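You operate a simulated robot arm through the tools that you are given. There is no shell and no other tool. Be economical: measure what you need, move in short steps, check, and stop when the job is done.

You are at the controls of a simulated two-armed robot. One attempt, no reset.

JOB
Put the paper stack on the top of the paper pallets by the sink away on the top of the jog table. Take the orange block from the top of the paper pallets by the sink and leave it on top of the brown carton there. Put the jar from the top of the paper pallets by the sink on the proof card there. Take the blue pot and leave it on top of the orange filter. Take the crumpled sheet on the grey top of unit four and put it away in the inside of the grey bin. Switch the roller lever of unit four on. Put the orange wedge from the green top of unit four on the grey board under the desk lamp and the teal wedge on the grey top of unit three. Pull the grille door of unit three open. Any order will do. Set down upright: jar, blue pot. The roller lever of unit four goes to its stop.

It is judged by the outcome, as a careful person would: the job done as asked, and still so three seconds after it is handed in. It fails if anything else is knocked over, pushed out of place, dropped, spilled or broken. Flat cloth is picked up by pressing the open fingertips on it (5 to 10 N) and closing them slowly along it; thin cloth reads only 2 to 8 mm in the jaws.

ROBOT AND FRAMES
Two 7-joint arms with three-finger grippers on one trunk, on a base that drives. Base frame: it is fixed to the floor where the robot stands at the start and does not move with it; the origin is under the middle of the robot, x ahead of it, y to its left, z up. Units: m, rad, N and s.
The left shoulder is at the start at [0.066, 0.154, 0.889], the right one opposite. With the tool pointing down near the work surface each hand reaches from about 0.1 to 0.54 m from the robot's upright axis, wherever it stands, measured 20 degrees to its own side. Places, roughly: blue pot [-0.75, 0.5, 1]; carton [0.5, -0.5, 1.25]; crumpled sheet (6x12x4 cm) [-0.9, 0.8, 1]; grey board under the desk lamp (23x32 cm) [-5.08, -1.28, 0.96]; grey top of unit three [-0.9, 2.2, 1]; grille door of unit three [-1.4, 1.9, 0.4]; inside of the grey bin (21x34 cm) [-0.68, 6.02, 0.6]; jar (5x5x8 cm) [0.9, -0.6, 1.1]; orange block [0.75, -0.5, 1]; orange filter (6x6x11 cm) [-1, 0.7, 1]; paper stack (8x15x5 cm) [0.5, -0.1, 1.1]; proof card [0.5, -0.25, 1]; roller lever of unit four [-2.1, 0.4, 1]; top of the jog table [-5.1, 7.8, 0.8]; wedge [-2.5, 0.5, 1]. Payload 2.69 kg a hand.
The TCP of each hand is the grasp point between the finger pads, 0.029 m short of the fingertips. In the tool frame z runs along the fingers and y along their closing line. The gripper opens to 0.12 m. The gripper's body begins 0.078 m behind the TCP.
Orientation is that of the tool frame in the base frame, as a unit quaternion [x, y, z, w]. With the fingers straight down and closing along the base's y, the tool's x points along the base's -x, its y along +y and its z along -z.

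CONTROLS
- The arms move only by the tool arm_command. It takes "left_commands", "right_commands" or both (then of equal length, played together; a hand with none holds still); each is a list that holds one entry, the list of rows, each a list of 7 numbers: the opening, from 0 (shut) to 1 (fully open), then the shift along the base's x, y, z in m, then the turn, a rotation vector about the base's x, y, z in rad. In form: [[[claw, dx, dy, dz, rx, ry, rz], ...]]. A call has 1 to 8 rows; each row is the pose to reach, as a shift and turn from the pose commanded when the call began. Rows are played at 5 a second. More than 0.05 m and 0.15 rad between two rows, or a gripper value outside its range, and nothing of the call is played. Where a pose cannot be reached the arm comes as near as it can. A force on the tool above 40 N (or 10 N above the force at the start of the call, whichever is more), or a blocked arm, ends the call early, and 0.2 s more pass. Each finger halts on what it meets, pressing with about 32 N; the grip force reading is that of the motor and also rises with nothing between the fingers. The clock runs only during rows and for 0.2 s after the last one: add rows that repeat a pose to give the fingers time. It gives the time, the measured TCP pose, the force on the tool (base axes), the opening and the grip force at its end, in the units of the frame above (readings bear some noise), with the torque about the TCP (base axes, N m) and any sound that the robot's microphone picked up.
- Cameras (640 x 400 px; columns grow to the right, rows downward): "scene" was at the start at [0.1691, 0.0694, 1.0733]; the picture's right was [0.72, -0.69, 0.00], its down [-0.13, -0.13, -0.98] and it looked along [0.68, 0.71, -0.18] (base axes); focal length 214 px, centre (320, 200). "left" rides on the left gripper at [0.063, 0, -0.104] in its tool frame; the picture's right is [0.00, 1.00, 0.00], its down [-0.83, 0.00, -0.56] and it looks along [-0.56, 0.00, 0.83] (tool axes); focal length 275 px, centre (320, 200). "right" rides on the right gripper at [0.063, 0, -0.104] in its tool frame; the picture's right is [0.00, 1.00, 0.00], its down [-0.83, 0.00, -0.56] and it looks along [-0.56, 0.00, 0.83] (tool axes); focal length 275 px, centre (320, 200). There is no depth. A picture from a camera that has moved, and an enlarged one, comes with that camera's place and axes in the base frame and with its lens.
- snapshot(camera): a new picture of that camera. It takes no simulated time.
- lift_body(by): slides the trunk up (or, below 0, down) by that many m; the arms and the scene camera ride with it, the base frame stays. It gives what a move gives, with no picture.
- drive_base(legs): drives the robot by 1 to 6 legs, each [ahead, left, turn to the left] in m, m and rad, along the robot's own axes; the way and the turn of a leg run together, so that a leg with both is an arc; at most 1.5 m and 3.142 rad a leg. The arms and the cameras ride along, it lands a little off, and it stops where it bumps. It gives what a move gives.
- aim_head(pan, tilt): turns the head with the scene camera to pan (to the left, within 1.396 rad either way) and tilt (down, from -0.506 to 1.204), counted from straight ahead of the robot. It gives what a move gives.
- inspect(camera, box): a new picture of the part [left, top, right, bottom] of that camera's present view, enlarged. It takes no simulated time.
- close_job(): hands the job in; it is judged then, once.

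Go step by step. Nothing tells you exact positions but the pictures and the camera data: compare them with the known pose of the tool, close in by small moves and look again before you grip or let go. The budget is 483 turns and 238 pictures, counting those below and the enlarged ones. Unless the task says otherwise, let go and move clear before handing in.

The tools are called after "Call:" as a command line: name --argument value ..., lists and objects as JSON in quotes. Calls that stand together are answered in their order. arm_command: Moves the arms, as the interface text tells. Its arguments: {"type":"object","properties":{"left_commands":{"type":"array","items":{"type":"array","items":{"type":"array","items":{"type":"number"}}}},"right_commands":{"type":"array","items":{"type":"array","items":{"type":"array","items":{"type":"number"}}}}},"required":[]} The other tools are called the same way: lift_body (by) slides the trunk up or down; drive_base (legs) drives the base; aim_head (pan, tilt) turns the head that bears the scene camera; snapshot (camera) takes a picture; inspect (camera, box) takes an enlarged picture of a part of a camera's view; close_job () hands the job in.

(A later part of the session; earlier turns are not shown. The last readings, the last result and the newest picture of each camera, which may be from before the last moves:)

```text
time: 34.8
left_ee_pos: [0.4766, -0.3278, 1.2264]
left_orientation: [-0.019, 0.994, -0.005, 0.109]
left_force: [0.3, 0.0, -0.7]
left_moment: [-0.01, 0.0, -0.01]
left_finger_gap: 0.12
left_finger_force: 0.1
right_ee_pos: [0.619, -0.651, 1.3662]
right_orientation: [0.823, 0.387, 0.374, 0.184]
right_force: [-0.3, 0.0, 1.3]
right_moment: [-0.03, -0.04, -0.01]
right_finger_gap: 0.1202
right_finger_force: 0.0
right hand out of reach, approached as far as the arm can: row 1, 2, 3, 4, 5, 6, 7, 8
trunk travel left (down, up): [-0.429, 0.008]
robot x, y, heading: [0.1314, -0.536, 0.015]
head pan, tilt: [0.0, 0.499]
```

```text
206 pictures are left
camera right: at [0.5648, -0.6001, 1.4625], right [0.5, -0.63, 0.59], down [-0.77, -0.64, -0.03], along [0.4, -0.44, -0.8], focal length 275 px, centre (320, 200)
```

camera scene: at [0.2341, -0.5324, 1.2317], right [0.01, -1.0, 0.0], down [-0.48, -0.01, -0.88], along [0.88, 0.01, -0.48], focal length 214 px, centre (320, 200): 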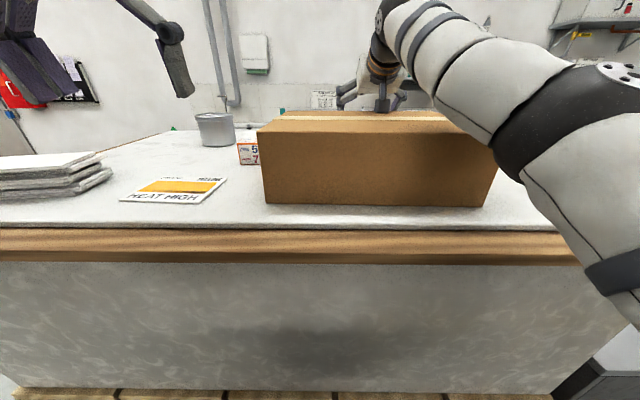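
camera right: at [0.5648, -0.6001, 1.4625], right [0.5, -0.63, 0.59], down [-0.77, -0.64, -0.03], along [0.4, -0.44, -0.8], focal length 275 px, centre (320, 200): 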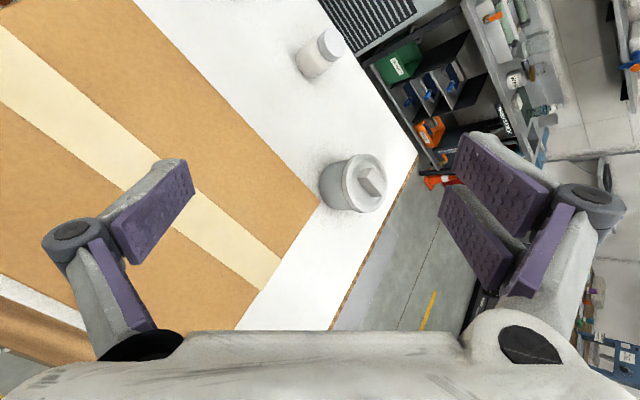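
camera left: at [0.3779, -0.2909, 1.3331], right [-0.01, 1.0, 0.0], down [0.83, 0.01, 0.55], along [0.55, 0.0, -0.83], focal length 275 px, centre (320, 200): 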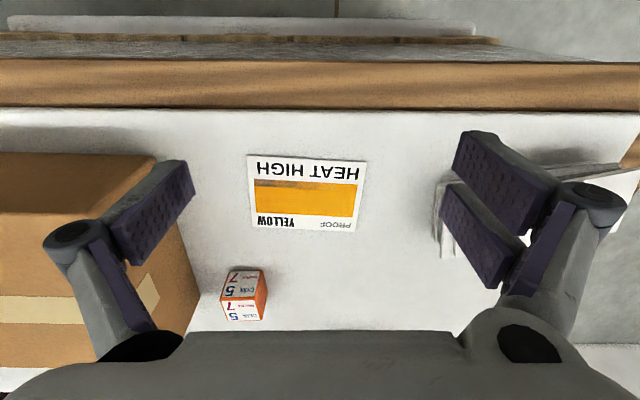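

The flip works. Finishing the remaining 0.88 rad.

Call:
arm_command --right_commands '[[[1, -0.02, 0, -0.01, 0.114, 0, -0.0923], [1, -0.03, 0, -0.02, 0.228, 0, -0.1846], [1, -0.04, 0, -0.02, 0.342, 0, -0.2768], [1, -0.04, 0, -0.02, 0.456, 0, -0.369], [1, -0.04, 0, -0.02, 0.57, 0, -0.461], [1, -0.04, 0, -0.02, 0.684, 0, -0.5535], [1, -0.04, 0, -0.02, 0.684, 0, -0.5535]]]'

Call:
snapshot --camera "right"

```text
time: 36.4
left_ee_pos: [0.4757, -0.3267, 1.2261]
left_orientation: [-0.019, 0.994, -0.004, 0.111]
left_force: [0.5, 0.2, -0.9]
left_moment: [-0.04, -0.02, -0.01]
left_finger_gap: 0.1199
left_finger_force: 0.0
right_ee_pos: [0.6075, -0.6669, 1.3734]
right_orientation: [0.909, 0.012, 0.416, 0.005]
right_force: [-0.9, 0.6, 0.3]
right_moment: [0.03, 0.01, -0.03]
right_finger_gap: 0.1201
right_finger_force: 0.0
right hand out of reach, approached as far as the arm can: row 1, 2, 3, 4, 5, 6, 7
trunk travel left (down, up): [-0.429, 0.008]
robot x, y, heading: [0.132, -0.5398, 0.016]
head pan, tilt: [0.0, 0.499]
```

```text
205 pictures are left
camera right: at [0.5687, -0.6652, 1.4882], right [0.02, -1.0, 0.02], down [-0.96, -0.02, -0.27], along [0.27, -0.02, -0.96], focal length 275 px, centre (320, 200)
```

right: 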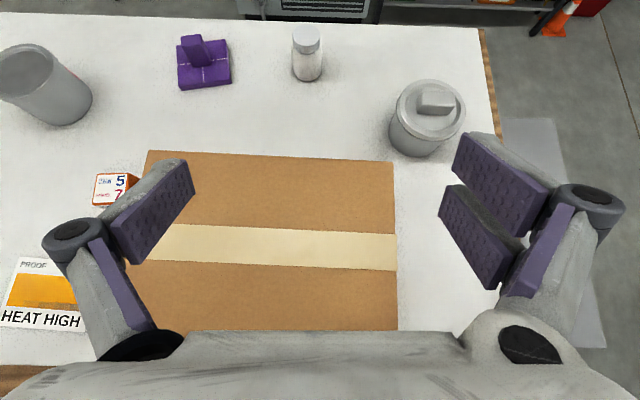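

With the camera on top I have a fine view. I'll advance partway and check the readings, since the commanded pose may differ from the measured one.

Call:
arm_command --right_commands '[[[1, 0.04, 0, 0, 0, 0, 0], [1, 0.08, 0, 0, 0, 0, 0], [1, 0.12, 0, 0, 0, 0, 0], [1, 0.16, 0, 0, 0, 0, 0], [1, 0.2, 0, 0, 0, 0, 0], [1, 0.2, 0, 0, 0, 0, 0]]]'

```text
time: 37.8
left_ee_pos: [0.4807, -0.3276, 1.2233]
left_orientation: [-0.019, 0.994, -0.003, 0.106]
left_force: [0.3, 0.1, -0.7]
left_moment: [-0.02, 0.13, 0.02]
left_finger_gap: 0.1198
left_finger_force: 0.1
right_ee_pos: [0.7357, -0.6746, 1.2803]
right_orientation: [0.908, 0.013, 0.419, 0.01]
right_force: [2.0, -0.1, -2.0]
right_moment: [0.02, 0.04, 0.0]
right_finger_gap: 0.1195
right_finger_force: 0.0
right hand out of reach, approached as far as the arm can: row 1, 2, 3, 4, 5, 6
trunk travel left (down, up): [-0.429, 0.008]
robot x, y, heading: [0.126, -0.5398, 0.013]
head pan, tilt: [0.0, 0.499]
```

Call:
arm_command --right_commands '[[[1, 0.03, 0.005, -0.03, 0, 0, 0], [1, 0.06, 0.01, -0.06, 0, 0, 0], [1, 0.09, 0.018, -0.09, 0, 0, 0], [1, 0.12, 0.018, -0.11, 0, 0, 0], [1, 0.12, 0.018, -0.11, 0, 0, 0]]]'

Call:
snapshot --camera "right"

```text
time: 39.0
left_ee_pos: [0.4753, -0.3271, 1.2267]
left_orientation: [-0.018, 0.994, -0.004, 0.111]
left_force: [-0.5, 1.0, -0.1]
left_moment: [-0.01, 0.01, 0.03]
left_finger_gap: 0.1199
left_finger_force: 0.0
right_ee_pos: [0.8012, -0.6798, 1.1821]
right_orientation: [0.906, 0.014, 0.424, 0.009]
right_force: [-0.5, 0.4, 0.4]
right_moment: [0.02, -0.04, 0.0]
right_finger_gap: 0.12
right_finger_force: 0.1
right hand out of reach, approached as far as the arm can: row 1, 2, 3, 4, 5
trunk travel left (down, up): [-0.429, 0.008]
robot x, y, heading: [0.1267, -0.538, 0.018]
head pan, tilt: [0.0, 0.499]
```

```text
204 pictures are left
camera right: at [0.7604, -0.6765, 1.2973], right [0.02, -1.0, 0.03], down [-0.96, -0.03, -0.28], along [0.28, -0.03, -0.96], focal length 275 px, centre (320, 200)
```

right: 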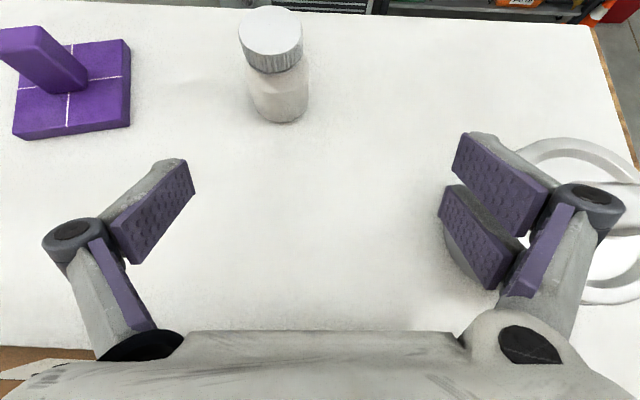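

The front approach runs out of reach ~11 cm short. I'll retreat and check the right-hand side of the pallet for access.

Call:
arm_command --right_commands '[[[1, 0, 0, 0.04, 0, 0, 0], [1, -0.04, 0.0, 0.07, 0, 0, 0], [1, -0.08, 0.0, 0.1, 0, 0, 0], [1, -0.12, 0.0, 0.12, 0, 0, 0], [1, -0.16, 0.0, 0.12, 0, 0, 0], [1, -0.2, 0, 0.12, 0, 0, 0], [1, -0.24, 0, 0.12, 0, 0, 0]]]'

Call:
aim_head --pan -0.9 --tilt 0.6

Call:
snapshot --camera "scene"

```text
time: 40.6
left_ee_pos: [0.4753, -0.3273, 1.2275]
left_orientation: [-0.019, 0.994, -0.004, 0.111]
left_force: [0.1, 0.7, 0.2]
left_moment: [0.02, -0.04, 0.01]
left_finger_gap: 0.12
left_finger_force: 0.1
right_ee_pos: [0.6242, -0.7023, 1.3527]
right_orientation: [0.911, 0.004, 0.412, 0.0]
right_force: [0.6, 0.3, 0.9]
right_moment: [0.0, 0.01, -0.05]
right_finger_gap: 0.12
right_finger_force: 0.1
right hand out of reach, approached as far as the arm can: row 1, 2, 5, 6, 7
trunk travel left (down, up): [-0.429, 0.008]
robot x, y, heading: [0.129, -0.5346, 0.011]
head pan, tilt: [0.0, 0.499]
```

```text
time: 41.8
left_ee_pos: [0.4749, -0.3284, 1.2265]
left_orientation: [-0.018, 0.994, -0.004, 0.11]
left_force: [-0.7, -0.8, -0.2]
left_moment: [0.02, 0.04, -0.05]
left_finger_gap: 0.1198
left_finger_force: 0.0
right_ee_pos: [0.6237, -0.7028, 1.3556]
right_orientation: [0.91, 0.004, 0.414, 0.0]
right_force: [-0.3, 0.4, 0.0]
right_moment: [0.01, 0.03, 0.01]
right_finger_gap: 0.1199
right_finger_force: 0.0
trunk travel left (down, up): [-0.429, 0.008]
robot x, y, heading: [0.1293, -0.5389, 0.014]
head pan, tilt: [-0.901, 0.6]
```

```text
203 pictures are left
camera scene: at [0.2384, -0.5367, 1.2528], right [-0.03, -1.0, 0.0], down [-0.26, 0.01, -0.96], along [0.96, -0.03, -0.26], focal length 214 px, centre (320, 200)
```

scene: 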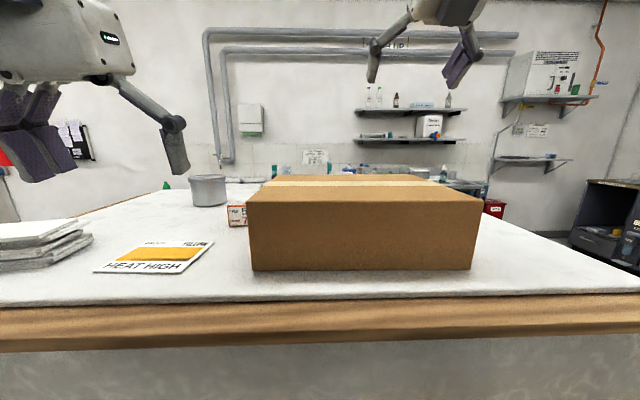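

The head is blocked by the right arm. Let me do the orange block now with the left hand: approach above it with a tilted hand.

Call:
arm_command --left_commands '[[[0.7, 0.03, -0.01, 0.0, 0, -0.1, 0], [0.7, 0.06, -0.02, 0.0, 0, -0.2, 0], [0.7, 0.09, -0.04, 0.0, 0, -0.3, 0], [0.7, 0.12, -0.06, 0.0, 0, -0.38, 0], [0.7, 0.15, -0.064, -0.02, 0, -0.38, 0], [0.7, 0.17, -0.064, -0.04, 0, -0.38, 0], [0.7, 0.17, -0.064, -0.04, 0, -0.38, 0]]]'

Call:
snapshot --camera "left"

Call:
snapshot --camera "scene"

```text
time: 43.4
left_ee_pos: [0.6477, -0.3882, 1.1856]
left_orientation: [-0.017, 0.955, -0.008, 0.297]
left_force: [0.7, -0.4, 0.5]
left_moment: [0.03, -0.05, 0.02]
left_finger_gap: 0.084
left_finger_force: 0.1
right_ee_pos: [0.6217, -0.6998, 1.356]
right_orientation: [0.909, 0.005, 0.417, 0.0]
right_force: [0.2, 0.2, -0.1]
right_moment: [-0.01, -0.04, -0.03]
right_finger_gap: 0.12
right_finger_force: 0.1
trunk travel left (down, up): [-0.429, 0.008]
robot x, y, heading: [0.1311, -0.5378, 0.01]
head pan, tilt: [-0.901, 0.6]
```

```text
202 pictures are left
camera left: at [0.5366, -0.3894, 1.2369], right [-0.03, 1.0, -0.02], down [0.37, 0.03, 0.93], along [0.93, 0.02, -0.37], focal length 275 px, centre (320, 200)
```

left: 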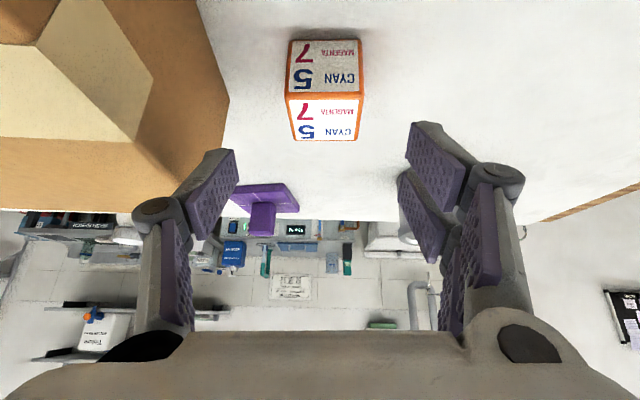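

```text
201 pictures are left
camera scene: at [0.238, -0.5363, 1.2542], right [-0.03, -1.0, 0.0], down [-0.25, 0.01, -0.97], along [0.97, -0.03, -0.25], focal length 214 px, centre (320, 200)
```

scene: 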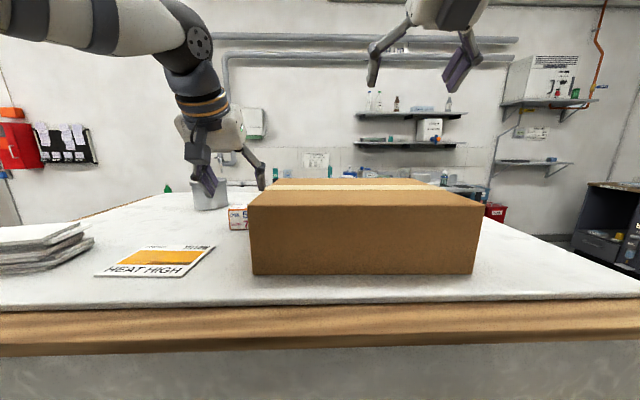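

Block centre ≈(0.681,-0.386,1.10). Lowering onto it and closing.

Call:
arm_command --left_commands '[[[0.7, 0.012, 0.001, -0.03, 0, 0, 0], [0.7, 0.025, 0.001, -0.055, 0, 0, 0], [0.7, 0.033, 0.001, -0.069, 0, 0, 0], [0.7, 0.033, 0.001, -0.069, 0, 0, 0]]]'

Call:
snapshot --camera "left"

```text
time: 44.4
left_ee_pos: [0.678, -0.3921, 1.1169]
left_orientation: [-0.017, 0.955, -0.007, 0.296]
left_force: [0.8, -0.9, 0.7]
left_moment: [-0.02, 0.01, -0.02]
left_finger_gap: 0.0841
left_finger_force: 0.0
right_ee_pos: [0.6211, -0.7004, 1.3574]
right_orientation: [0.909, 0.006, 0.416, 0.001]
right_force: [-0.4, -0.4, -0.3]
right_moment: [-0.03, -0.04, 0.02]
right_finger_gap: 0.1203
right_finger_force: 0.2
trunk travel left (down, up): [-0.429, 0.008]
robot x, y, heading: [0.1282, -0.5343, 0.014]
head pan, tilt: [-0.901, 0.6]
```

```text
200 pictures are left
camera left: at [0.5682, -0.392, 1.168], right [-0.03, 1.0, -0.02], down [0.37, 0.03, 0.93], along [0.93, 0.02, -0.37], focal length 275 px, centre (320, 200)
```

left: 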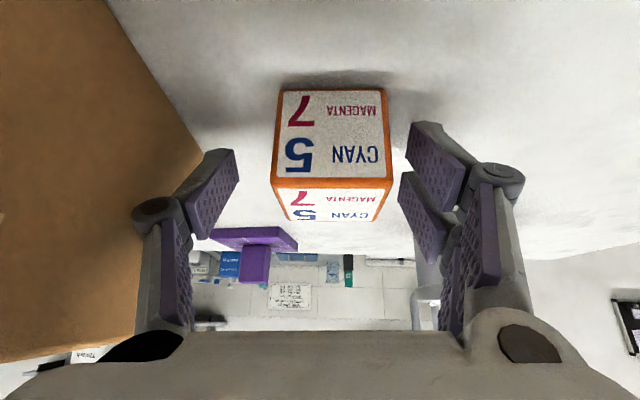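

Well aligned. Closing and lifting.

Call:
arm_command --left_commands '[[[0.5, 0.0, 0.004, 0, 0, 0, 0], [0.3, 0.0, 0.004, 0, 0, 0, 0], [0.2, 0.0, 0.004, 0, 0, 0, 0], [0.2, 0.0, 0.004, 0, 0, 0, 0], [0.2, 0.0, 0.004, 0.03, 0, 0, 0], [0.2, 0.0, 0.004, 0.07, 0, 0, 0], [0.2, 0.0, 0.004, 0.11, 0, 0, 0], [0.2, 0.0, 0.004, 0.13, 0, 0, 0]]]'

Call:
snapshot --camera "left"

```text
time: 46.2
left_ee_pos: [0.6794, -0.3872, 1.2454]
left_orientation: [-0.018, 0.955, -0.007, 0.295]
left_force: [0.2, 0.0, -1.4]
left_moment: [-0.02, 0.02, 0.03]
left_finger_gap: 0.0448
left_finger_force: 32.1
right_ee_pos: [0.6222, -0.6994, 1.3576]
right_orientation: [0.909, 0.007, 0.417, 0.002]
right_force: [0.5, 0.4, -1.0]
right_moment: [0.01, 0.04, 0.02]
right_finger_gap: 0.1199
right_finger_force: 0.0
trunk travel left (down, up): [-0.429, 0.008]
robot x, y, heading: [0.13, -0.5322, 0.015]
head pan, tilt: [-0.901, 0.6]
```

```text
199 pictures are left
camera left: at [0.5682, -0.3885, 1.2973], right [-0.02, 1.0, -0.02], down [0.37, 0.03, 0.93], along [0.93, 0.01, -0.37], focal length 275 px, centre (320, 200)
```

left: 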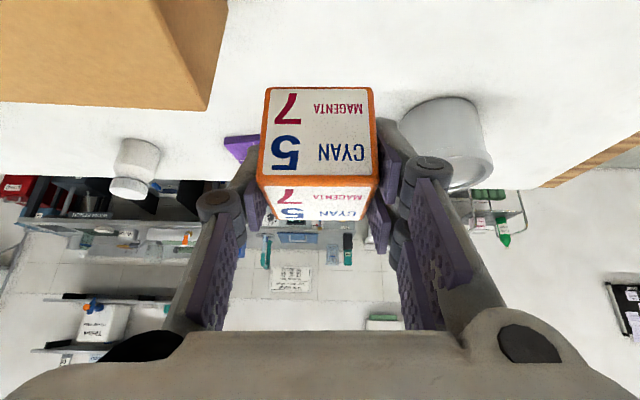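

Holding the block. Moving it over the carton's left part, right hand shifts away a bit.

Call:
arm_command --left_commands '[[[0.2, -0.02, -0.04, 0.01, 0, 0, 0], [0.2, -0.04, -0.08, 0.01, 0, 0, 0], [0.2, -0.06, -0.12, 0.01, 0, 0, 0], [0.2, -0.075, -0.148, 0.01, 0, 0, 0], [0.2, -0.075, -0.148, 0.0, 0, 0, 0]]]' --right_commands '[[[1, 0, -0.03, 0, 0, 0, 0], [1, 0, -0.06, 0, 0, 0, 0], [1, 0, -0.09, 0, 0, 0, 0], [1, 0, -0.09, 0, 0, 0, 0], [1, 0, -0.09, 0, 0, 0, 0]]]'

Call:
snapshot --camera "left"

Call:
snapshot --camera "scene"

```text
time: 47.4
left_ee_pos: [0.605, -0.5333, 1.2485]
left_orientation: [-0.017, 0.955, -0.008, 0.296]
left_force: [0.1, 0.0, -0.1]
left_moment: [0.0, 0.02, -0.01]
left_finger_gap: 0.0452
left_finger_force: 32.6
right_ee_pos: [0.6222, -0.7791, 1.3586]
right_orientation: [0.906, 0.014, 0.422, 0.009]
right_force: [-0.6, -0.3, 0.6]
right_moment: [-0.03, -0.02, -0.02]
right_finger_gap: 0.1201
right_finger_force: 0.1
trunk travel left (down, up): [-0.429, 0.008]
robot x, y, heading: [0.1328, -0.5392, 0.013]
head pan, tilt: [-0.901, 0.6]
```

```text
198 pictures are left
camera left: at [0.4941, -0.5353, 1.2991], right [-0.03, 1.0, -0.02], down [0.37, 0.03, 0.93], along [0.93, 0.02, -0.37], focal length 275 px, centre (320, 200)
```

left: 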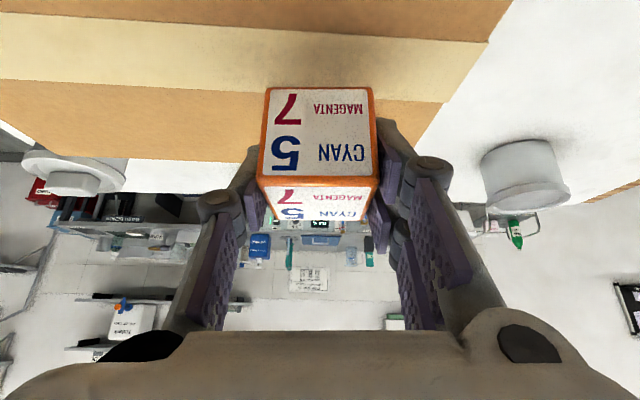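

```text
197 pictures are left
camera scene: at [0.2025, -0.6035, 1.2299], right [-0.77, -0.63, 0.0], down [-0.31, 0.38, -0.87], along [0.55, -0.67, -0.49], focal length 214 px, centre (320, 200)
```

scene: 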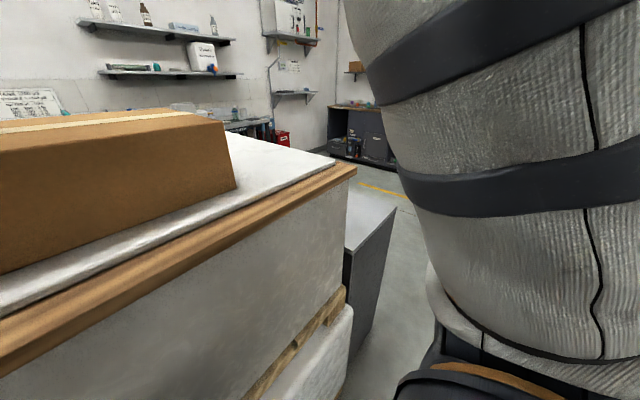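

Block is above the carton. Lowering gently.

Call:
arm_command --left_commands '[[[0.2, 0, 0, -0.01, 0, 0, 0], [0.2, 0, 0, -0.016, 0, 0, 0], [0.2, 0, 0, -0.021, 0, 0, 0], [0.2, 0, 0, -0.024, 0, 0, 0]]]'

Call:
snapshot --camera "left"

```text
time: 48.4
left_ee_pos: [0.6047, -0.5338, 1.2234]
left_orientation: [-0.018, 0.955, -0.007, 0.295]
left_force: [0.4, -0.5, 0.1]
left_moment: [-0.01, -0.01, 0.02]
left_finger_gap: 0.0451
left_finger_force: 32.1
right_ee_pos: [0.6228, -0.7788, 1.3584]
right_orientation: [0.907, 0.014, 0.422, 0.009]
right_force: [-0.7, -0.3, 0.3]
right_moment: [0.0, 0.02, 0.03]
right_finger_gap: 0.1198
right_finger_force: 0.1
trunk travel left (down, up): [-0.429, 0.008]
robot x, y, heading: [0.1329, -0.5361, 0.011]
head pan, tilt: [-0.901, 0.6]
```

```text
196 pictures are left
camera left: at [0.4933, -0.5359, 1.2744], right [-0.03, 1.0, -0.02], down [0.37, 0.03, 0.93], along [0.93, 0.01, -0.37], focal length 275 px, centre (320, 200)
```

left: 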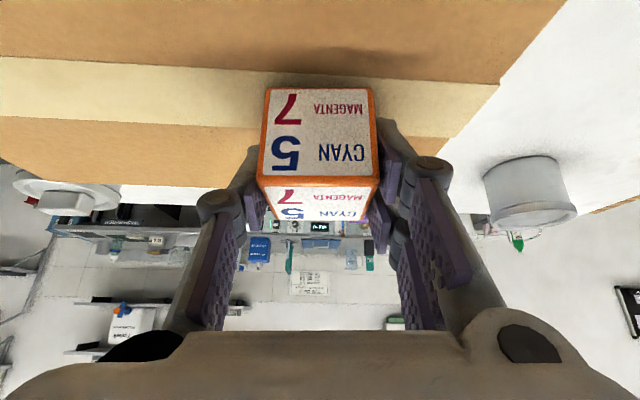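

Call:
arm_command --left_commands '[[[0.2, 0, 0, -0.003, 0, 0, 0], [0.2, 0, 0, -0.006, 0, 0, 0], [0.2, 0, 0, -0.008, 0, 0, 0], [0.2, 0, 0, -0.008, 0, 0, 0]]]'

```text
time: 49.4
left_ee_pos: [0.6048, -0.5345, 1.2171]
left_orientation: [-0.018, 0.954, -0.007, 0.298]
left_force: [3.1, 0.2, 13.9]
left_moment: [0.3, 0.11, -0.1]
left_finger_gap: 0.0452
left_finger_force: 32.0
right_ee_pos: [0.6222, -0.7788, 1.3604]
right_orientation: [0.907, 0.014, 0.422, 0.009]
right_force: [0.5, -0.6, -0.6]
right_moment: [0.02, -0.01, -0.01]
right_finger_gap: 0.12
right_finger_force: 0.0
trunk travel left (down, up): [-0.429, 0.008]
robot x, y, heading: [0.1318, -0.5326, 0.016]
head pan, tilt: [-0.901, 0.6]
```

Contact. Raise 1–2 mm, then release and withdraw back along the hand's axis.

Call:
arm_command --left_commands '[[[0.2, 0, 0, 0.001, 0, 0, 0], [0.45, 0, 0, 0.001, 0, 0, 0], [0.6, 0, 0, 0.001, 0, 0, 0], [0.65, 0, 0, 0.001, 0, 0, 0], [0.65, -0.02, 0, 0.03, 0, 0, 0], [0.65, -0.05, 0, 0.06, 0, 0, 0], [0.65, -0.09, 0.0, 0.07, 0, 0, 0]]]'

Call:
snapshot --camera "left"

```text
time: 51.0
left_ee_pos: [0.5135, -0.5322, 1.2863]
left_orientation: [-0.019, 0.955, -0.007, 0.297]
left_force: [-0.2, 0.7, -0.2]
left_moment: [0.0, 0.01, 0.02]
left_finger_gap: 0.0781
left_finger_force: 0.0
right_ee_pos: [0.6224, -0.7782, 1.3595]
right_orientation: [0.906, 0.014, 0.422, 0.01]
right_force: [-0.4, -0.9, -0.7]
right_moment: [-0.05, 0.01, 0.01]
right_finger_gap: 0.1203
right_finger_force: 0.1
trunk travel left (down, up): [-0.429, 0.008]
robot x, y, heading: [0.1316, -0.5403, 0.009]
head pan, tilt: [-0.901, 0.6]
```

```text
195 pictures are left
camera left: at [0.4025, -0.5348, 1.3368], right [-0.03, 1.0, -0.02], down [0.37, 0.03, 0.93], along [0.93, 0.02, -0.37], focal length 275 px, centre (320, 200)
```

left: 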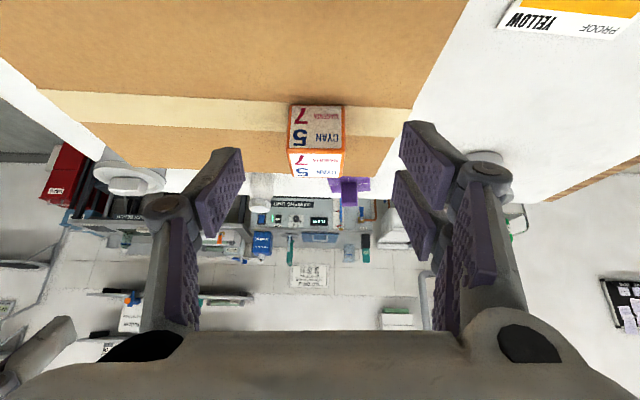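

Block is on the carton. Backing off and going to look at the right side of the pallet.

Call:
drive_base --legs '[[-0.45, 0, 0], [0, -0.5, 0]]'

Call:
aim_head --pan -0.3 --tilt 0.6

Call:
snapshot --camera "scene"

Call:
snapshot --camera "right"

```text
time: 57.7
left_ee_pos: [0.06, -1.0443, 1.2861]
left_orientation: [-0.02, 0.955, -0.006, 0.296]
left_force: [-1.0, -0.6, -0.4]
left_moment: [0.02, 0.01, 0.01]
left_finger_gap: 0.0781
left_finger_force: 0.1
right_ee_pos: [0.1673, -1.2876, 1.3579]
right_orientation: [0.907, 0.015, 0.421, 0.009]
right_force: [0.1, 0.1, 0.5]
right_moment: [-0.01, 0.0, 0.02]
right_finger_gap: 0.1199
right_finger_force: 0.1
trunk travel left (down, up): [-0.429, 0.008]
robot x, y, heading: [-0.3273, -1.0467, 0.02]
head pan, tilt: [-0.901, 0.6]
```

```text
time: 58.7
left_ee_pos: [0.0591, -1.0433, 1.284]
left_orientation: [-0.019, 0.955, -0.007, 0.295]
left_force: [0.1, -0.3, -0.2]
left_moment: [0.02, 0.02, 0.01]
left_finger_gap: 0.0778
left_finger_force: 0.0
right_ee_pos: [0.1699, -1.288, 1.3585]
right_orientation: [0.907, 0.015, 0.421, 0.01]
right_force: [0.6, -0.7, 0.1]
right_moment: [-0.01, -0.01, 0.01]
right_finger_gap: 0.1201
right_finger_force: 0.1
trunk travel left (down, up): [-0.429, 0.008]
robot x, y, heading: [-0.3235, -1.0484, 0.014]
head pan, tilt: [-0.3, 0.6]
```

```text
194 pictures are left
camera scene: at [-0.2238, -1.077, 1.2356], right [-0.35, -0.94, 0.0], down [-0.41, 0.15, -0.9], along [0.84, -0.32, -0.44], focal length 214 px, centre (320, 200)
```

scene: 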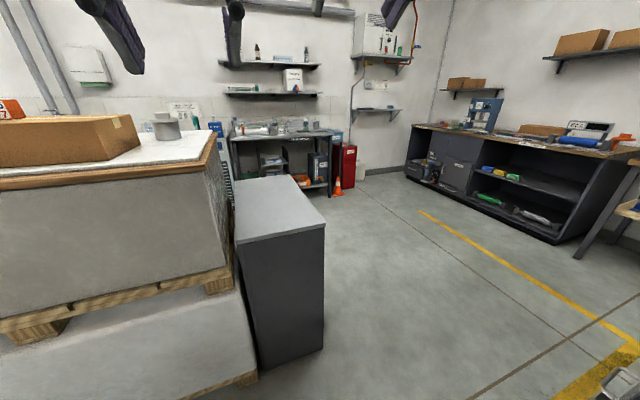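

```text
193 pictures are left
camera right: at [0.1288, -1.2849, 1.4718], right [0.02, -1.0, 0.03], down [-0.96, -0.03, -0.28], along [0.28, -0.02, -0.96], focal length 275 px, centre (320, 200)
```

right: 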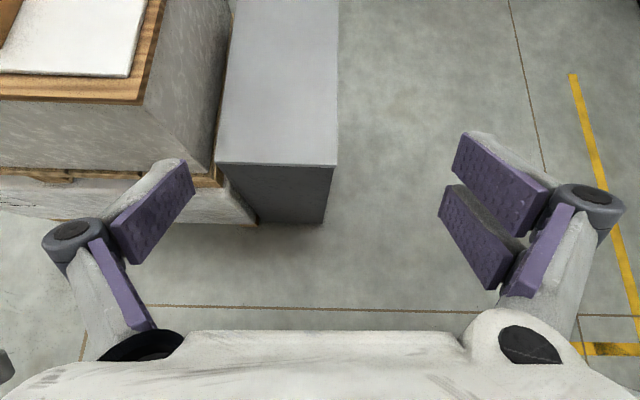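

A low cabinet (z≈0.79) blocks the right side, but behind the pallet there seems ~1.2 m of free floor to the sink bench. I'll go round the right end, facing +y, and reach the jar from behind.

Call:
drive_base --legs '[[0, -0.75, 0], [0, 0, 1.571], [0, -1.0, 0]]'

Call:
aim_head --pan -0.3 --tilt 0.5

Call:
snapshot --camera "scene"

```text
time: 63.4
left_ee_pos: [0.0658, -1.6258, 1.2845]
left_orientation: [-0.013, 0.955, -0.009, 0.295]
left_force: [0.3, 0.8, 0.7]
left_moment: [-0.05, 0.0, -0.03]
left_finger_gap: 0.0778
left_finger_force: 0.0
right_ee_pos: [0.1746, -1.8727, 1.3555]
right_orientation: [0.908, 0.008, 0.419, 0.009]
right_force: [-0.4, 0.6, -0.4]
right_moment: [-0.01, 0.01, -0.03]
right_finger_gap: 0.1199
right_finger_force: 0.1
trunk travel left (down, up): [-0.429, 0.008]
robot x, y, heading: [-0.3198, -1.6277, 0.005]
head pan, tilt: [-0.3, 0.6]
stopped in leg 1: the robot was blocked; the commanded pose is now the measured one
```

```text
time: 64.1
left_ee_pos: [0.0662, -1.628, 1.2861]
left_orientation: [-0.013, 0.955, -0.008, 0.296]
left_force: [-0.3, -0.7, 0.5]
left_moment: [0.02, -0.04, 0.01]
left_finger_gap: 0.078
left_finger_force: 0.0
right_ee_pos: [0.1728, -1.8737, 1.3569]
right_orientation: [0.907, 0.009, 0.42, 0.01]
right_force: [0.9, 0.2, 0.2]
right_moment: [0.03, -0.06, 0.03]
right_finger_gap: 0.1198
right_finger_force: 0.0
trunk travel left (down, up): [-0.429, 0.008]
robot x, y, heading: [-0.3174, -1.6271, 0.006]
head pan, tilt: [-0.3, 0.499]
```

```text
192 pictures are left
camera scene: at [-0.2164, -1.6518, 1.235], right [-0.31, -0.95, 0.0], down [-0.42, 0.14, -0.9], along [0.85, -0.28, -0.44], focal length 214 px, centre (320, 200)
```

scene: 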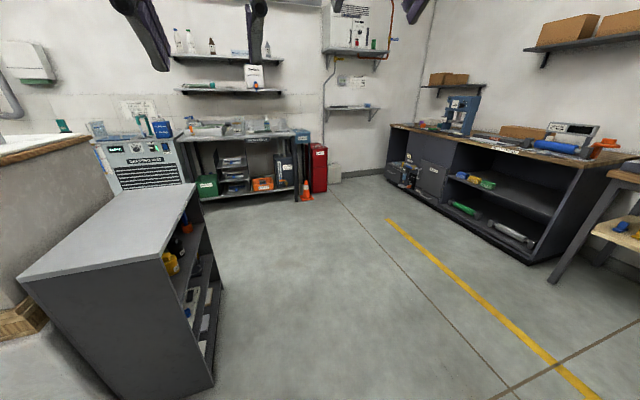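

I bumped something on the right (the tall cabinet). Let me look right.

Call:
drive_base --legs '[[0.15, 0.02, 0]]'

Call:
aim_head --pan -1.35 --tilt 0.7

Call:
snapshot --camera "scene"

```text
time: 65.5
left_ee_pos: [0.2179, -1.6077, 1.2844]
left_orientation: [-0.012, 0.955, -0.008, 0.296]
left_force: [0.7, 0.1, -1.0]
left_moment: [-0.03, 0.02, -0.02]
left_finger_gap: 0.078
left_finger_force: 0.0
right_ee_pos: [0.3261, -1.8535, 1.358]
right_orientation: [0.908, 0.008, 0.42, 0.01]
right_force: [0.6, 0.5, -0.6]
right_moment: [0.01, 0.0, -0.02]
right_finger_gap: 0.12
right_finger_force: 0.1
trunk travel left (down, up): [-0.429, 0.008]
robot x, y, heading: [-0.1648, -1.6063, 0.002]
head pan, tilt: [-0.3, 0.499]
```

```text
time: 66.8
left_ee_pos: [0.2175, -1.6075, 1.2853]
left_orientation: [-0.012, 0.955, -0.009, 0.296]
left_force: [-0.3, 0.2, 0.1]
left_moment: [-0.01, -0.03, 0.0]
left_finger_gap: 0.0778
left_finger_force: 0.0
right_ee_pos: [0.3242, -1.8557, 1.3565]
right_orientation: [0.908, 0.007, 0.419, 0.009]
right_force: [-0.8, 0.1, 0.0]
right_moment: [-0.02, 0.02, -0.05]
right_finger_gap: 0.1199
right_finger_force: 0.0
trunk travel left (down, up): [-0.429, 0.008]
robot x, y, heading: [-0.1647, -1.6067, 0.001]
head pan, tilt: [-1.349, 0.7]
```

```text
191 pictures are left
camera scene: at [-0.109, -1.6823, 1.2274], right [-0.88, -0.47, 0.0], down [-0.24, 0.46, -0.86], along [0.4, -0.76, -0.52], focal length 214 px, centre (320, 200)
```

scene: 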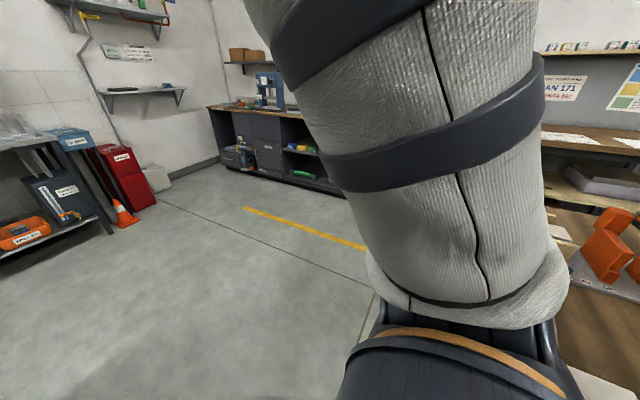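

Ahead and right is clear. Driving around.

Call:
drive_base --legs '[[0.3, -0.03, 0], [0.25, -0.17, 0], [1.1, 0, 0], [0, 0, 1.571]]'

Call:
aim_head --pan 0.5 --tilt 0.5

Call:
snapshot --camera "scene"

```text
time: 79.5
left_ee_pos: [1.4596, -1.3833, 1.283]
left_orientation: [0.701, -0.649, -0.209, -0.21]
left_force: [0.1, -1.0, 0.5]
left_moment: [0.03, -0.01, -0.02]
left_finger_gap: 0.078
left_finger_force: 0.0
right_ee_pos: [1.701, -1.2638, 1.3557]
right_orientation: [0.621, 0.662, 0.295, -0.297]
right_force: [-0.8, 0.0, 0.0]
right_moment: [0.0, 0.0, -0.01]
right_finger_gap: 0.1199
right_finger_force: 0.1
trunk travel left (down, up): [-0.429, 0.008]
robot x, y, heading: [1.4779, -1.7638, 1.619]
head pan, tilt: [-1.349, 0.7]
```

```text
time: 81.3
left_ee_pos: [1.4562, -1.3819, 1.286]
left_orientation: [0.703, -0.647, -0.206, -0.212]
left_force: [0.2, 0.0, -0.3]
left_moment: [-0.03, 0.0, 0.01]
left_finger_gap: 0.0778
left_finger_force: 0.1
right_ee_pos: [1.7006, -1.2645, 1.3557]
right_orientation: [0.62, 0.662, 0.297, -0.299]
right_force: [0.4, 0.0, -0.2]
right_moment: [-0.02, -0.01, 0.0]
right_finger_gap: 0.12
right_finger_force: 0.1
trunk travel left (down, up): [-0.429, 0.008]
robot x, y, heading: [1.4775, -1.7633, 1.623]
head pan, tilt: [0.499, 0.499]
```

```text
190 pictures are left
camera scene: at [1.4606, -1.6621, 1.2269], right [0.99, 0.17, 0.0], down [0.09, -0.51, -0.85], along [-0.14, 0.84, -0.52], focal length 214 px, centre (320, 200)
```

scene: 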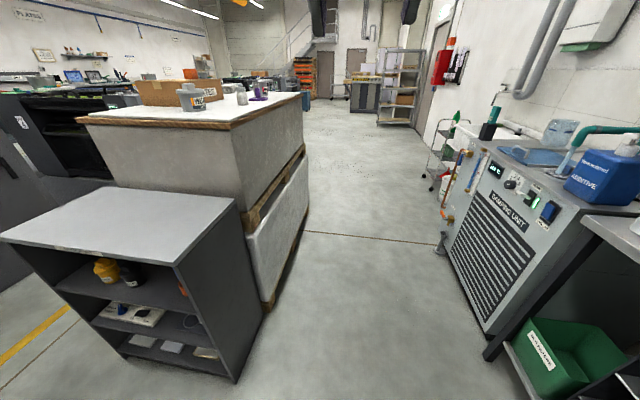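

There's a wide lane behind the pallet (back edge x≈1.07). Drive in and turn to face the pallet.

Call:
drive_base --legs '[[1.05, 0, 0], [0, 0, 1.52]]'

Call:
aim_head --pan 0 --tilt 0.7

Call:
snapshot --camera "scene"

Call:
snapshot --camera "right"

```text
time: 90.5
left_ee_pos: [1.0232, -0.7122, 1.2853]
left_orientation: [0.955, 0.027, -0.296, -0.009]
left_force: [-0.9, 0.9, 1.1]
left_moment: [0.0, 0.03, 0.01]
left_finger_gap: 0.0778
left_finger_force: 0.0
right_ee_pos: [0.9103, -0.4647, 1.3582]
right_orientation: [-0.017, 0.908, 0.004, -0.42]
right_force: [-0.3, -0.7, 0.5]
right_moment: [-0.04, 0.0, 0.01]
right_finger_gap: 0.12
right_finger_force: 0.0
trunk travel left (down, up): [-0.429, 0.008]
robot x, y, heading: [1.4088, -0.7012, -3.109]
head pan, tilt: [0.499, 0.499]
```

```text
time: 91.4
left_ee_pos: [1.0226, -0.7121, 1.2865]
left_orientation: [0.955, 0.026, -0.295, -0.009]
left_force: [-1.9, 0.3, 0.6]
left_moment: [0.01, 0.03, 0.02]
left_finger_gap: 0.0778
left_finger_force: 0.1
right_ee_pos: [0.9115, -0.4641, 1.3558]
right_orientation: [-0.018, 0.907, 0.004, -0.42]
right_force: [0.1, 0.6, 0.6]
right_moment: [0.0, -0.04, -0.02]
right_finger_gap: 0.1201
right_finger_force: 0.1
trunk travel left (down, up): [-0.429, 0.008]
robot x, y, heading: [1.4081, -0.7019, -3.115]
head pan, tilt: [0.0, 0.7]
```

```text
189 pictures are left
camera scene: at [1.3105, -0.7034, 1.2136], right [-0.03, 1.0, 0.0], down [0.64, 0.02, -0.77], along [-0.76, -0.02, -0.64], focal length 214 px, centre (320, 200)
```

scene: 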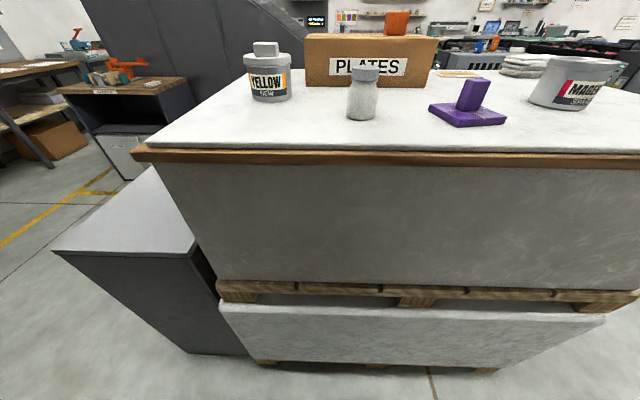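

```text
188 pictures are left
camera right: at [0.9477, -0.4659, 1.471], right [-0.03, 1.0, 0.03], down [0.96, 0.04, -0.27], along [-0.27, 0.02, -0.96], focal length 275 px, centre (320, 200)
```

right: 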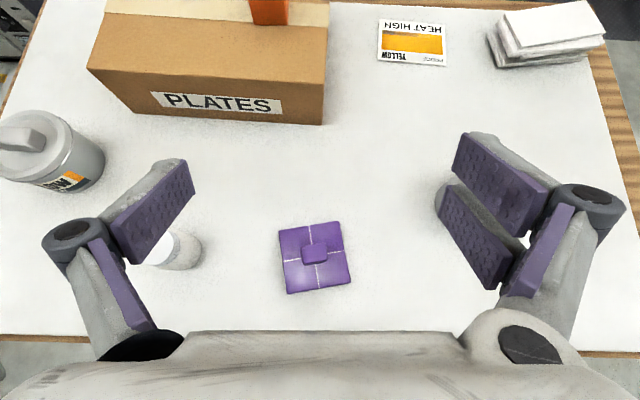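

From behind everything is accessible: jar near (0.915,-0.648). Strafe so the right hand lines up with it.

Call:
drive_base --legs '[[0, 0.18, 0]]'

Call:
snapshot --camera "right"

```text
time: 93.5
left_ee_pos: [1.0281, -0.8935, 1.2875]
left_orientation: [0.955, 0.027, -0.296, -0.009]
left_force: [0.2, -0.6, 0.0]
left_moment: [0.05, -0.02, 0.0]
left_finger_gap: 0.0779
left_finger_force: 0.1
right_ee_pos: [0.9167, -0.6448, 1.3563]
right_orientation: [-0.016, 0.908, 0.006, -0.419]
right_force: [-0.3, -0.9, 0.6]
right_moment: [0.02, 0.0, -0.03]
right_finger_gap: 0.1201
right_finger_force: 0.0
trunk travel left (down, up): [-0.429, 0.008]
robot x, y, heading: [1.4124, -0.8821, -3.115]
head pan, tilt: [0.0, 0.7]
```

```text
187 pictures are left
camera right: at [0.953, -0.6461, 1.471], right [-0.03, 1.0, 0.03], down [0.96, 0.04, -0.27], along [-0.27, 0.02, -0.96], focal length 275 px, centre (320, 200)
```

right: 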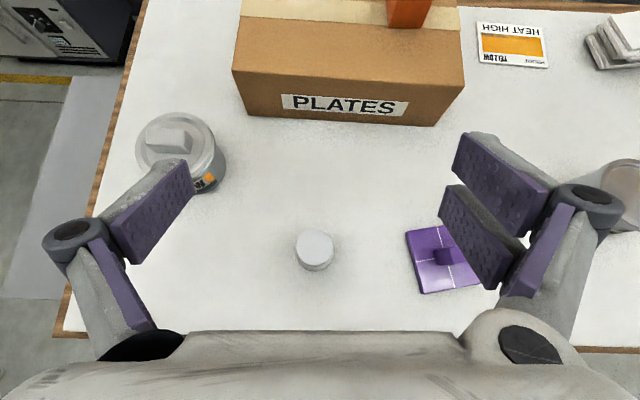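

Jar is right below. Descending partway.

Call:
arm_command --right_commands '[[[1, 0, 0, -0.04, 0, 0, 0], [1, 0, 0, -0.08, 0, 0, 0], [1, 0, 0, -0.11, 0, 0, 0], [1, 0, 0, -0.11, 0, 0, 0]]]'

Call:
snapshot --camera "right"

```text
time: 94.5
left_ee_pos: [1.0284, -0.893, 1.2867]
left_orientation: [0.955, 0.026, -0.296, -0.01]
left_force: [0.2, 0.4, -0.3]
left_moment: [0.0, -0.01, -0.02]
left_finger_gap: 0.0778
left_finger_force: 0.0
right_ee_pos: [0.8963, -0.6309, 1.2532]
right_orientation: [-0.017, 0.908, 0.005, -0.419]
right_force: [-0.6, 0.0, 0.1]
right_moment: [0.06, -0.03, 0.02]
right_finger_gap: 0.1199
right_finger_force: 0.1
right hand out of reach, approached as far as the arm can: row 2, 3, 4
trunk travel left (down, up): [-0.429, 0.008]
robot x, y, heading: [1.4116, -0.881, -3.113]
head pan, tilt: [0.0, 0.7]
```

```text
186 pictures are left
camera right: at [0.9334, -0.6328, 1.3674], right [-0.03, 1.0, 0.02], down [0.96, 0.04, -0.27], along [-0.27, 0.02, -0.96], focal length 275 px, centre (320, 200)
```

right: 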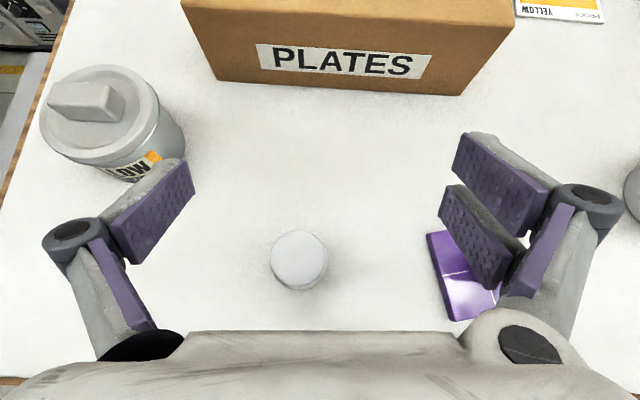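

Call:
arm_command --right_commands '[[[1, 0.01, -0.007, -0.03, 0, 0, 0], [1, 0.02, -0.014, -0.05, 0, 0, 0], [1, 0.02, -0.014, -0.05, 0, 0, 0]]]'

```text
time: 95.2
left_ee_pos: [1.0274, -0.8924, 1.2861]
left_orientation: [0.955, 0.027, -0.296, -0.009]
left_force: [0.5, -0.7, -0.1]
left_moment: [-0.01, -0.02, -0.02]
left_finger_gap: 0.078
left_finger_force: 0.0
right_ee_pos: [0.888, -0.6272, 1.2057]
right_orientation: [-0.017, 0.908, 0.004, -0.42]
right_force: [-0.9, -0.1, 0.5]
right_moment: [0.01, 0.02, 0.0]
right_finger_gap: 0.1201
right_finger_force: 0.2
right hand out of reach, approached as far as the arm can: row 1, 2, 3
trunk travel left (down, up): [-0.429, 0.008]
robot x, y, heading: [1.4124, -0.8856, -3.119]
head pan, tilt: [0.0, 0.7]
```

The arm can't fold closer, so I'll shift the base instead: back 3.5 cm and left 2 cm.

Call:
drive_base --legs '[[-0.035, 0.02, 0]]'

Call:
snapshot --camera "right"

```text
time: 96.1
left_ee_pos: [1.0626, -0.9117, 1.286]
left_orientation: [0.955, 0.026, -0.296, -0.008]
left_force: [0.4, 0.2, 0.3]
left_moment: [0.02, 0.01, -0.01]
left_finger_gap: 0.078
left_finger_force: 0.1
right_ee_pos: [0.922, -0.6456, 1.2062]
right_orientation: [-0.016, 0.907, 0.003, -0.42]
right_force: [-0.2, 0.4, 0.0]
right_moment: [-0.02, 0.01, -0.06]
right_finger_gap: 0.1198
right_finger_force: 0.1
trunk travel left (down, up): [-0.429, 0.008]
robot x, y, heading: [1.4469, -0.9057, -3.116]
head pan, tilt: [0.0, 0.7]
```

```text
185 pictures are left
camera right: at [0.959, -0.6474, 1.3206], right [-0.03, 1.0, 0.02], down [0.96, 0.04, -0.27], along [-0.27, 0.01, -0.96], focal length 275 px, centre (320, 200)
```

right: 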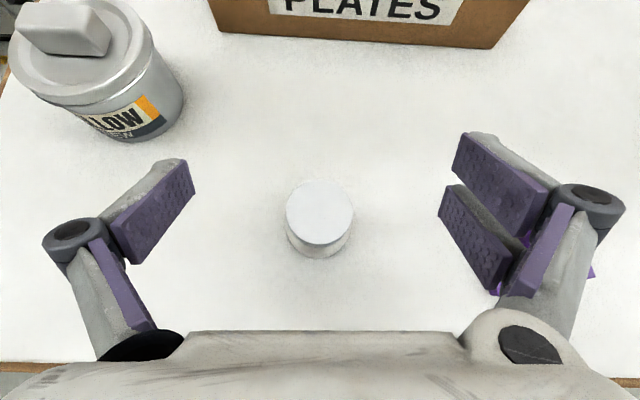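

Nicely centred. Descend to grip height.

Call:
arm_command --right_commands '[[[1, 0.0, 0, -0.03, 0, 0, 0], [1, 0.0, 0, -0.06, 0, 0, 0], [1, 0.0, 0, -0.08, 0, 0, 0], [1, 0, 0, -0.08, 0, 0, 0]]]'

Call:
snapshot --camera "right"

```text
time: 97.1
left_ee_pos: [1.0619, -0.9108, 1.287]
left_orientation: [0.954, 0.027, -0.297, -0.009]
left_force: [-0.2, 0.0, -0.5]
left_moment: [0.01, 0.01, 0.03]
left_finger_gap: 0.0779
left_finger_force: 0.0
right_ee_pos: [0.9183, -0.6449, 1.1246]
right_orientation: [-0.017, 0.907, 0.004, -0.42]
right_force: [-0.1, -0.1, -0.4]
right_moment: [0.01, -0.01, 0.0]
right_finger_gap: 0.1202
right_finger_force: 0.2
trunk travel left (down, up): [-0.429, 0.008]
robot x, y, heading: [1.4467, -0.9051, -3.118]
head pan, tilt: [0.0, 0.7]
```

```text
184 pictures are left
camera right: at [0.9558, -0.6463, 1.2389], right [-0.03, 1.0, 0.02], down [0.96, 0.04, -0.27], along [-0.27, 0.01, -0.96], focal length 275 px, centre (320, 200)
```

right: 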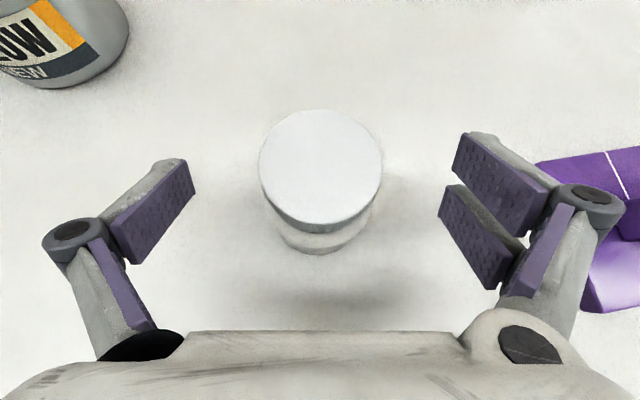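

Aligned. Close and lift.

Call:
arm_command --right_commands '[[[0.7, 0.0, 0, 0, 0, 0, 0], [0.5, 0.0, 0, 0, 0, 0, 0], [0.3, 0.0, 0, 0, 0, 0, 0], [0.25, 0, 0, 0, 0, 0, 0], [0.25, 0, 0, 0.0, 0, 0, 0], [0.25, 0, 0, 0.03, 0, 0, 0], [0.25, 0, 0, 0.06, 0, 0, 0], [0.25, 0, 0, 0.09, 0, 0, 0]]]'

Call:
snapshot --camera "right"

```text
time: 98.9
left_ee_pos: [1.0622, -0.9115, 1.2884]
left_orientation: [0.955, 0.026, -0.297, -0.009]
left_force: [-0.3, -0.7, -0.7]
left_moment: [-0.02, 0.0, 0.0]
left_finger_gap: 0.0779
left_finger_force: 0.0
right_ee_pos: [0.9218, -0.6428, 1.2197]
right_orientation: [-0.017, 0.907, 0.002, -0.421]
right_force: [-0.1, 0.2, -1.4]
right_moment: [0.0, -0.01, 0.0]
right_finger_gap: 0.048
right_finger_force: 31.7
trunk travel left (down, up): [-0.429, 0.008]
robot x, y, heading: [1.4441, -0.9016, -3.116]
head pan, tilt: [0.0, 0.7]
```

```text
183 pictures are left
camera right: at [0.9593, -0.6437, 1.333], right [-0.03, 1.0, 0.02], down [0.96, 0.03, -0.28], along [-0.28, 0.01, -0.96], focal length 275 px, centre (320, 200)
```

right: 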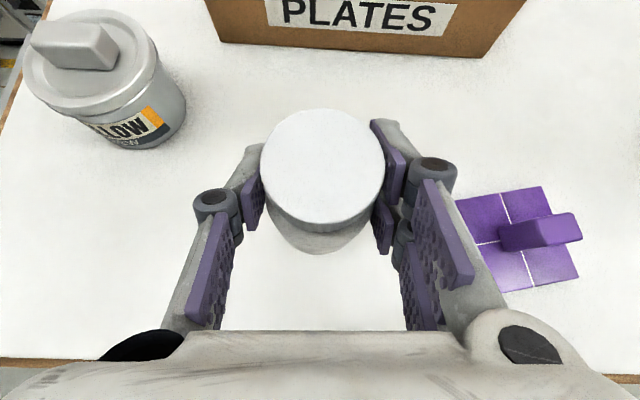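

Jar held. I'll back away and travel around the left end of the pallet to its front.

Call:
drive_base --legs '[[-0.2, 0, 0], [0, -1.5, 0], [0, 0, -1.571]]'

Call:
aim_head --pan -0.6 --tilt 0.3

Call:
snapshot --camera "scene"

```text
time: 115.8
left_ee_pos: [1.5917, 1.0094, 1.2871]
left_orientation: [0.695, -0.655, -0.203, -0.215]
left_force: [-0.6, 1.2, -0.3]
left_moment: [-0.01, 0.0, 0.01]
left_finger_gap: 0.0777
left_finger_force: 0.0
right_ee_pos: [1.8598, 1.1499, 1.2164]
right_orientation: [0.629, 0.654, 0.298, -0.295]
right_force: [0.3, -0.1, -0.5]
right_moment: [0.0, -0.01, -0.01]
right_finger_gap: 0.0476
right_finger_force: 31.8
trunk travel left (down, up): [-0.429, 0.008]
robot x, y, heading: [1.5994, 0.6253, 1.598]
head pan, tilt: [0.0, 0.7]
```

```text
time: 116.8
left_ee_pos: [1.591, 1.0082, 1.2895]
left_orientation: [0.695, -0.655, -0.203, -0.217]
left_force: [0.1, -0.7, 0.6]
left_moment: [0.03, 0.02, 0.0]
left_finger_gap: 0.0782
left_finger_force: 0.1
right_ee_pos: [1.8599, 1.1485, 1.2167]
right_orientation: [0.63, 0.653, 0.298, -0.297]
right_force: [0.1, 0.2, -1.5]
right_moment: [0.02, 0.0, -0.04]
right_finger_gap: 0.0475
right_finger_force: 32.0
trunk travel left (down, up): [-0.429, 0.008]
robot x, y, heading: [1.5995, 0.6276, 1.598]
head pan, tilt: [-0.6, 0.3]
```

```text
182 pictures are left
camera scene: at [1.5931, 0.7292, 1.2314], right [0.99, 0.11, 0.0], down [0.05, -0.48, -0.88], along [-0.09, 0.87, -0.48], focal length 214 px, centre (320, 200)
```

scene: 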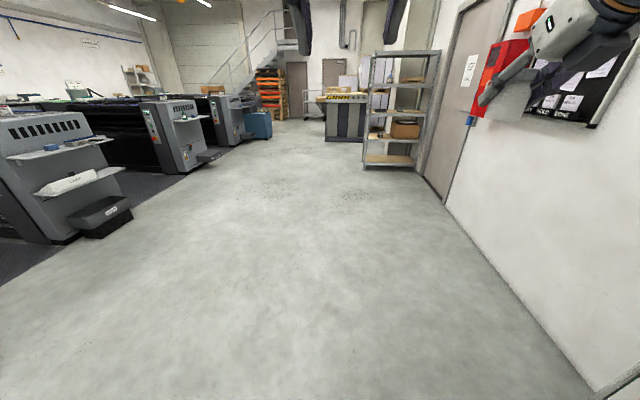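

Plenty of space. Strafing to the front side and turning to face the pallet again.

Call:
drive_base --legs '[[0, 1.45, 0], [0, 0.15, 0], [0, 0, -1.598]]'

Call:
aim_head --pan 0 --tilt 0.5

Call:
snapshot --camera "scene"

```text
time: 133.1
left_ee_pos: [0.4158, 0.589, 1.2881]
left_orientation: [-0.01, 0.955, -0.016, 0.296]
left_force: [0.3, -0.2, -0.4]
left_moment: [-0.04, -0.01, 0.0]
left_finger_gap: 0.0779
left_finger_force: 0.1
right_ee_pos: [0.5458, 0.3125, 1.2167]
right_orientation: [0.908, -0.003, 0.419, 0.008]
right_force: [0.2, -0.4, -1.1]
right_moment: [0.02, 0.0, 0.0]
right_finger_gap: 0.0473
right_finger_force: 32.1
trunk travel left (down, up): [-0.429, 0.008]
robot x, y, heading: [0.0311, 0.5894, -0.013]
head pan, tilt: [-0.6, 0.3]
```

```text
time: 134.1
left_ee_pos: [0.416, 0.5897, 1.2864]
left_orientation: [-0.01, 0.955, -0.016, 0.295]
left_force: [0.3, 1.0, -0.2]
left_moment: [0.0, 0.0, 0.02]
left_finger_gap: 0.0781
left_finger_force: 0.2
right_ee_pos: [0.5453, 0.3107, 1.215]
right_orientation: [0.908, -0.004, 0.419, 0.007]
right_force: [-0.2, 0.1, -0.9]
right_moment: [-0.01, 0.01, -0.03]
right_finger_gap: 0.0477
right_finger_force: 32.5
trunk travel left (down, up): [-0.429, 0.008]
robot x, y, heading: [0.0309, 0.5932, -0.005]
head pan, tilt: [0.0, 0.499]
```

```text
181 pictures are left
camera scene: at [0.1382, 0.5998, 1.2381], right [0.05, -1.0, 0.0], down [-0.41, -0.02, -0.91], along [0.91, 0.05, -0.41], focal length 214 px, centre (320, 200)
```

scene: 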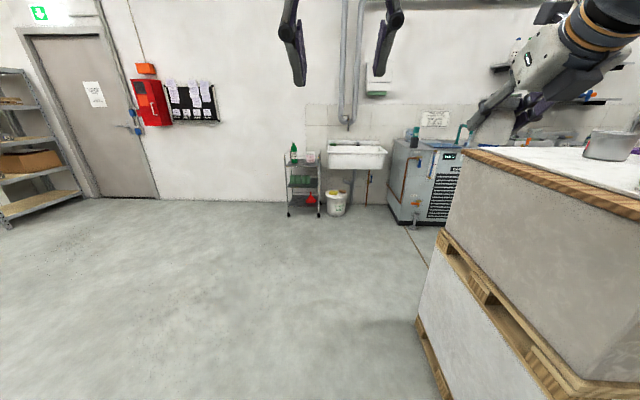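

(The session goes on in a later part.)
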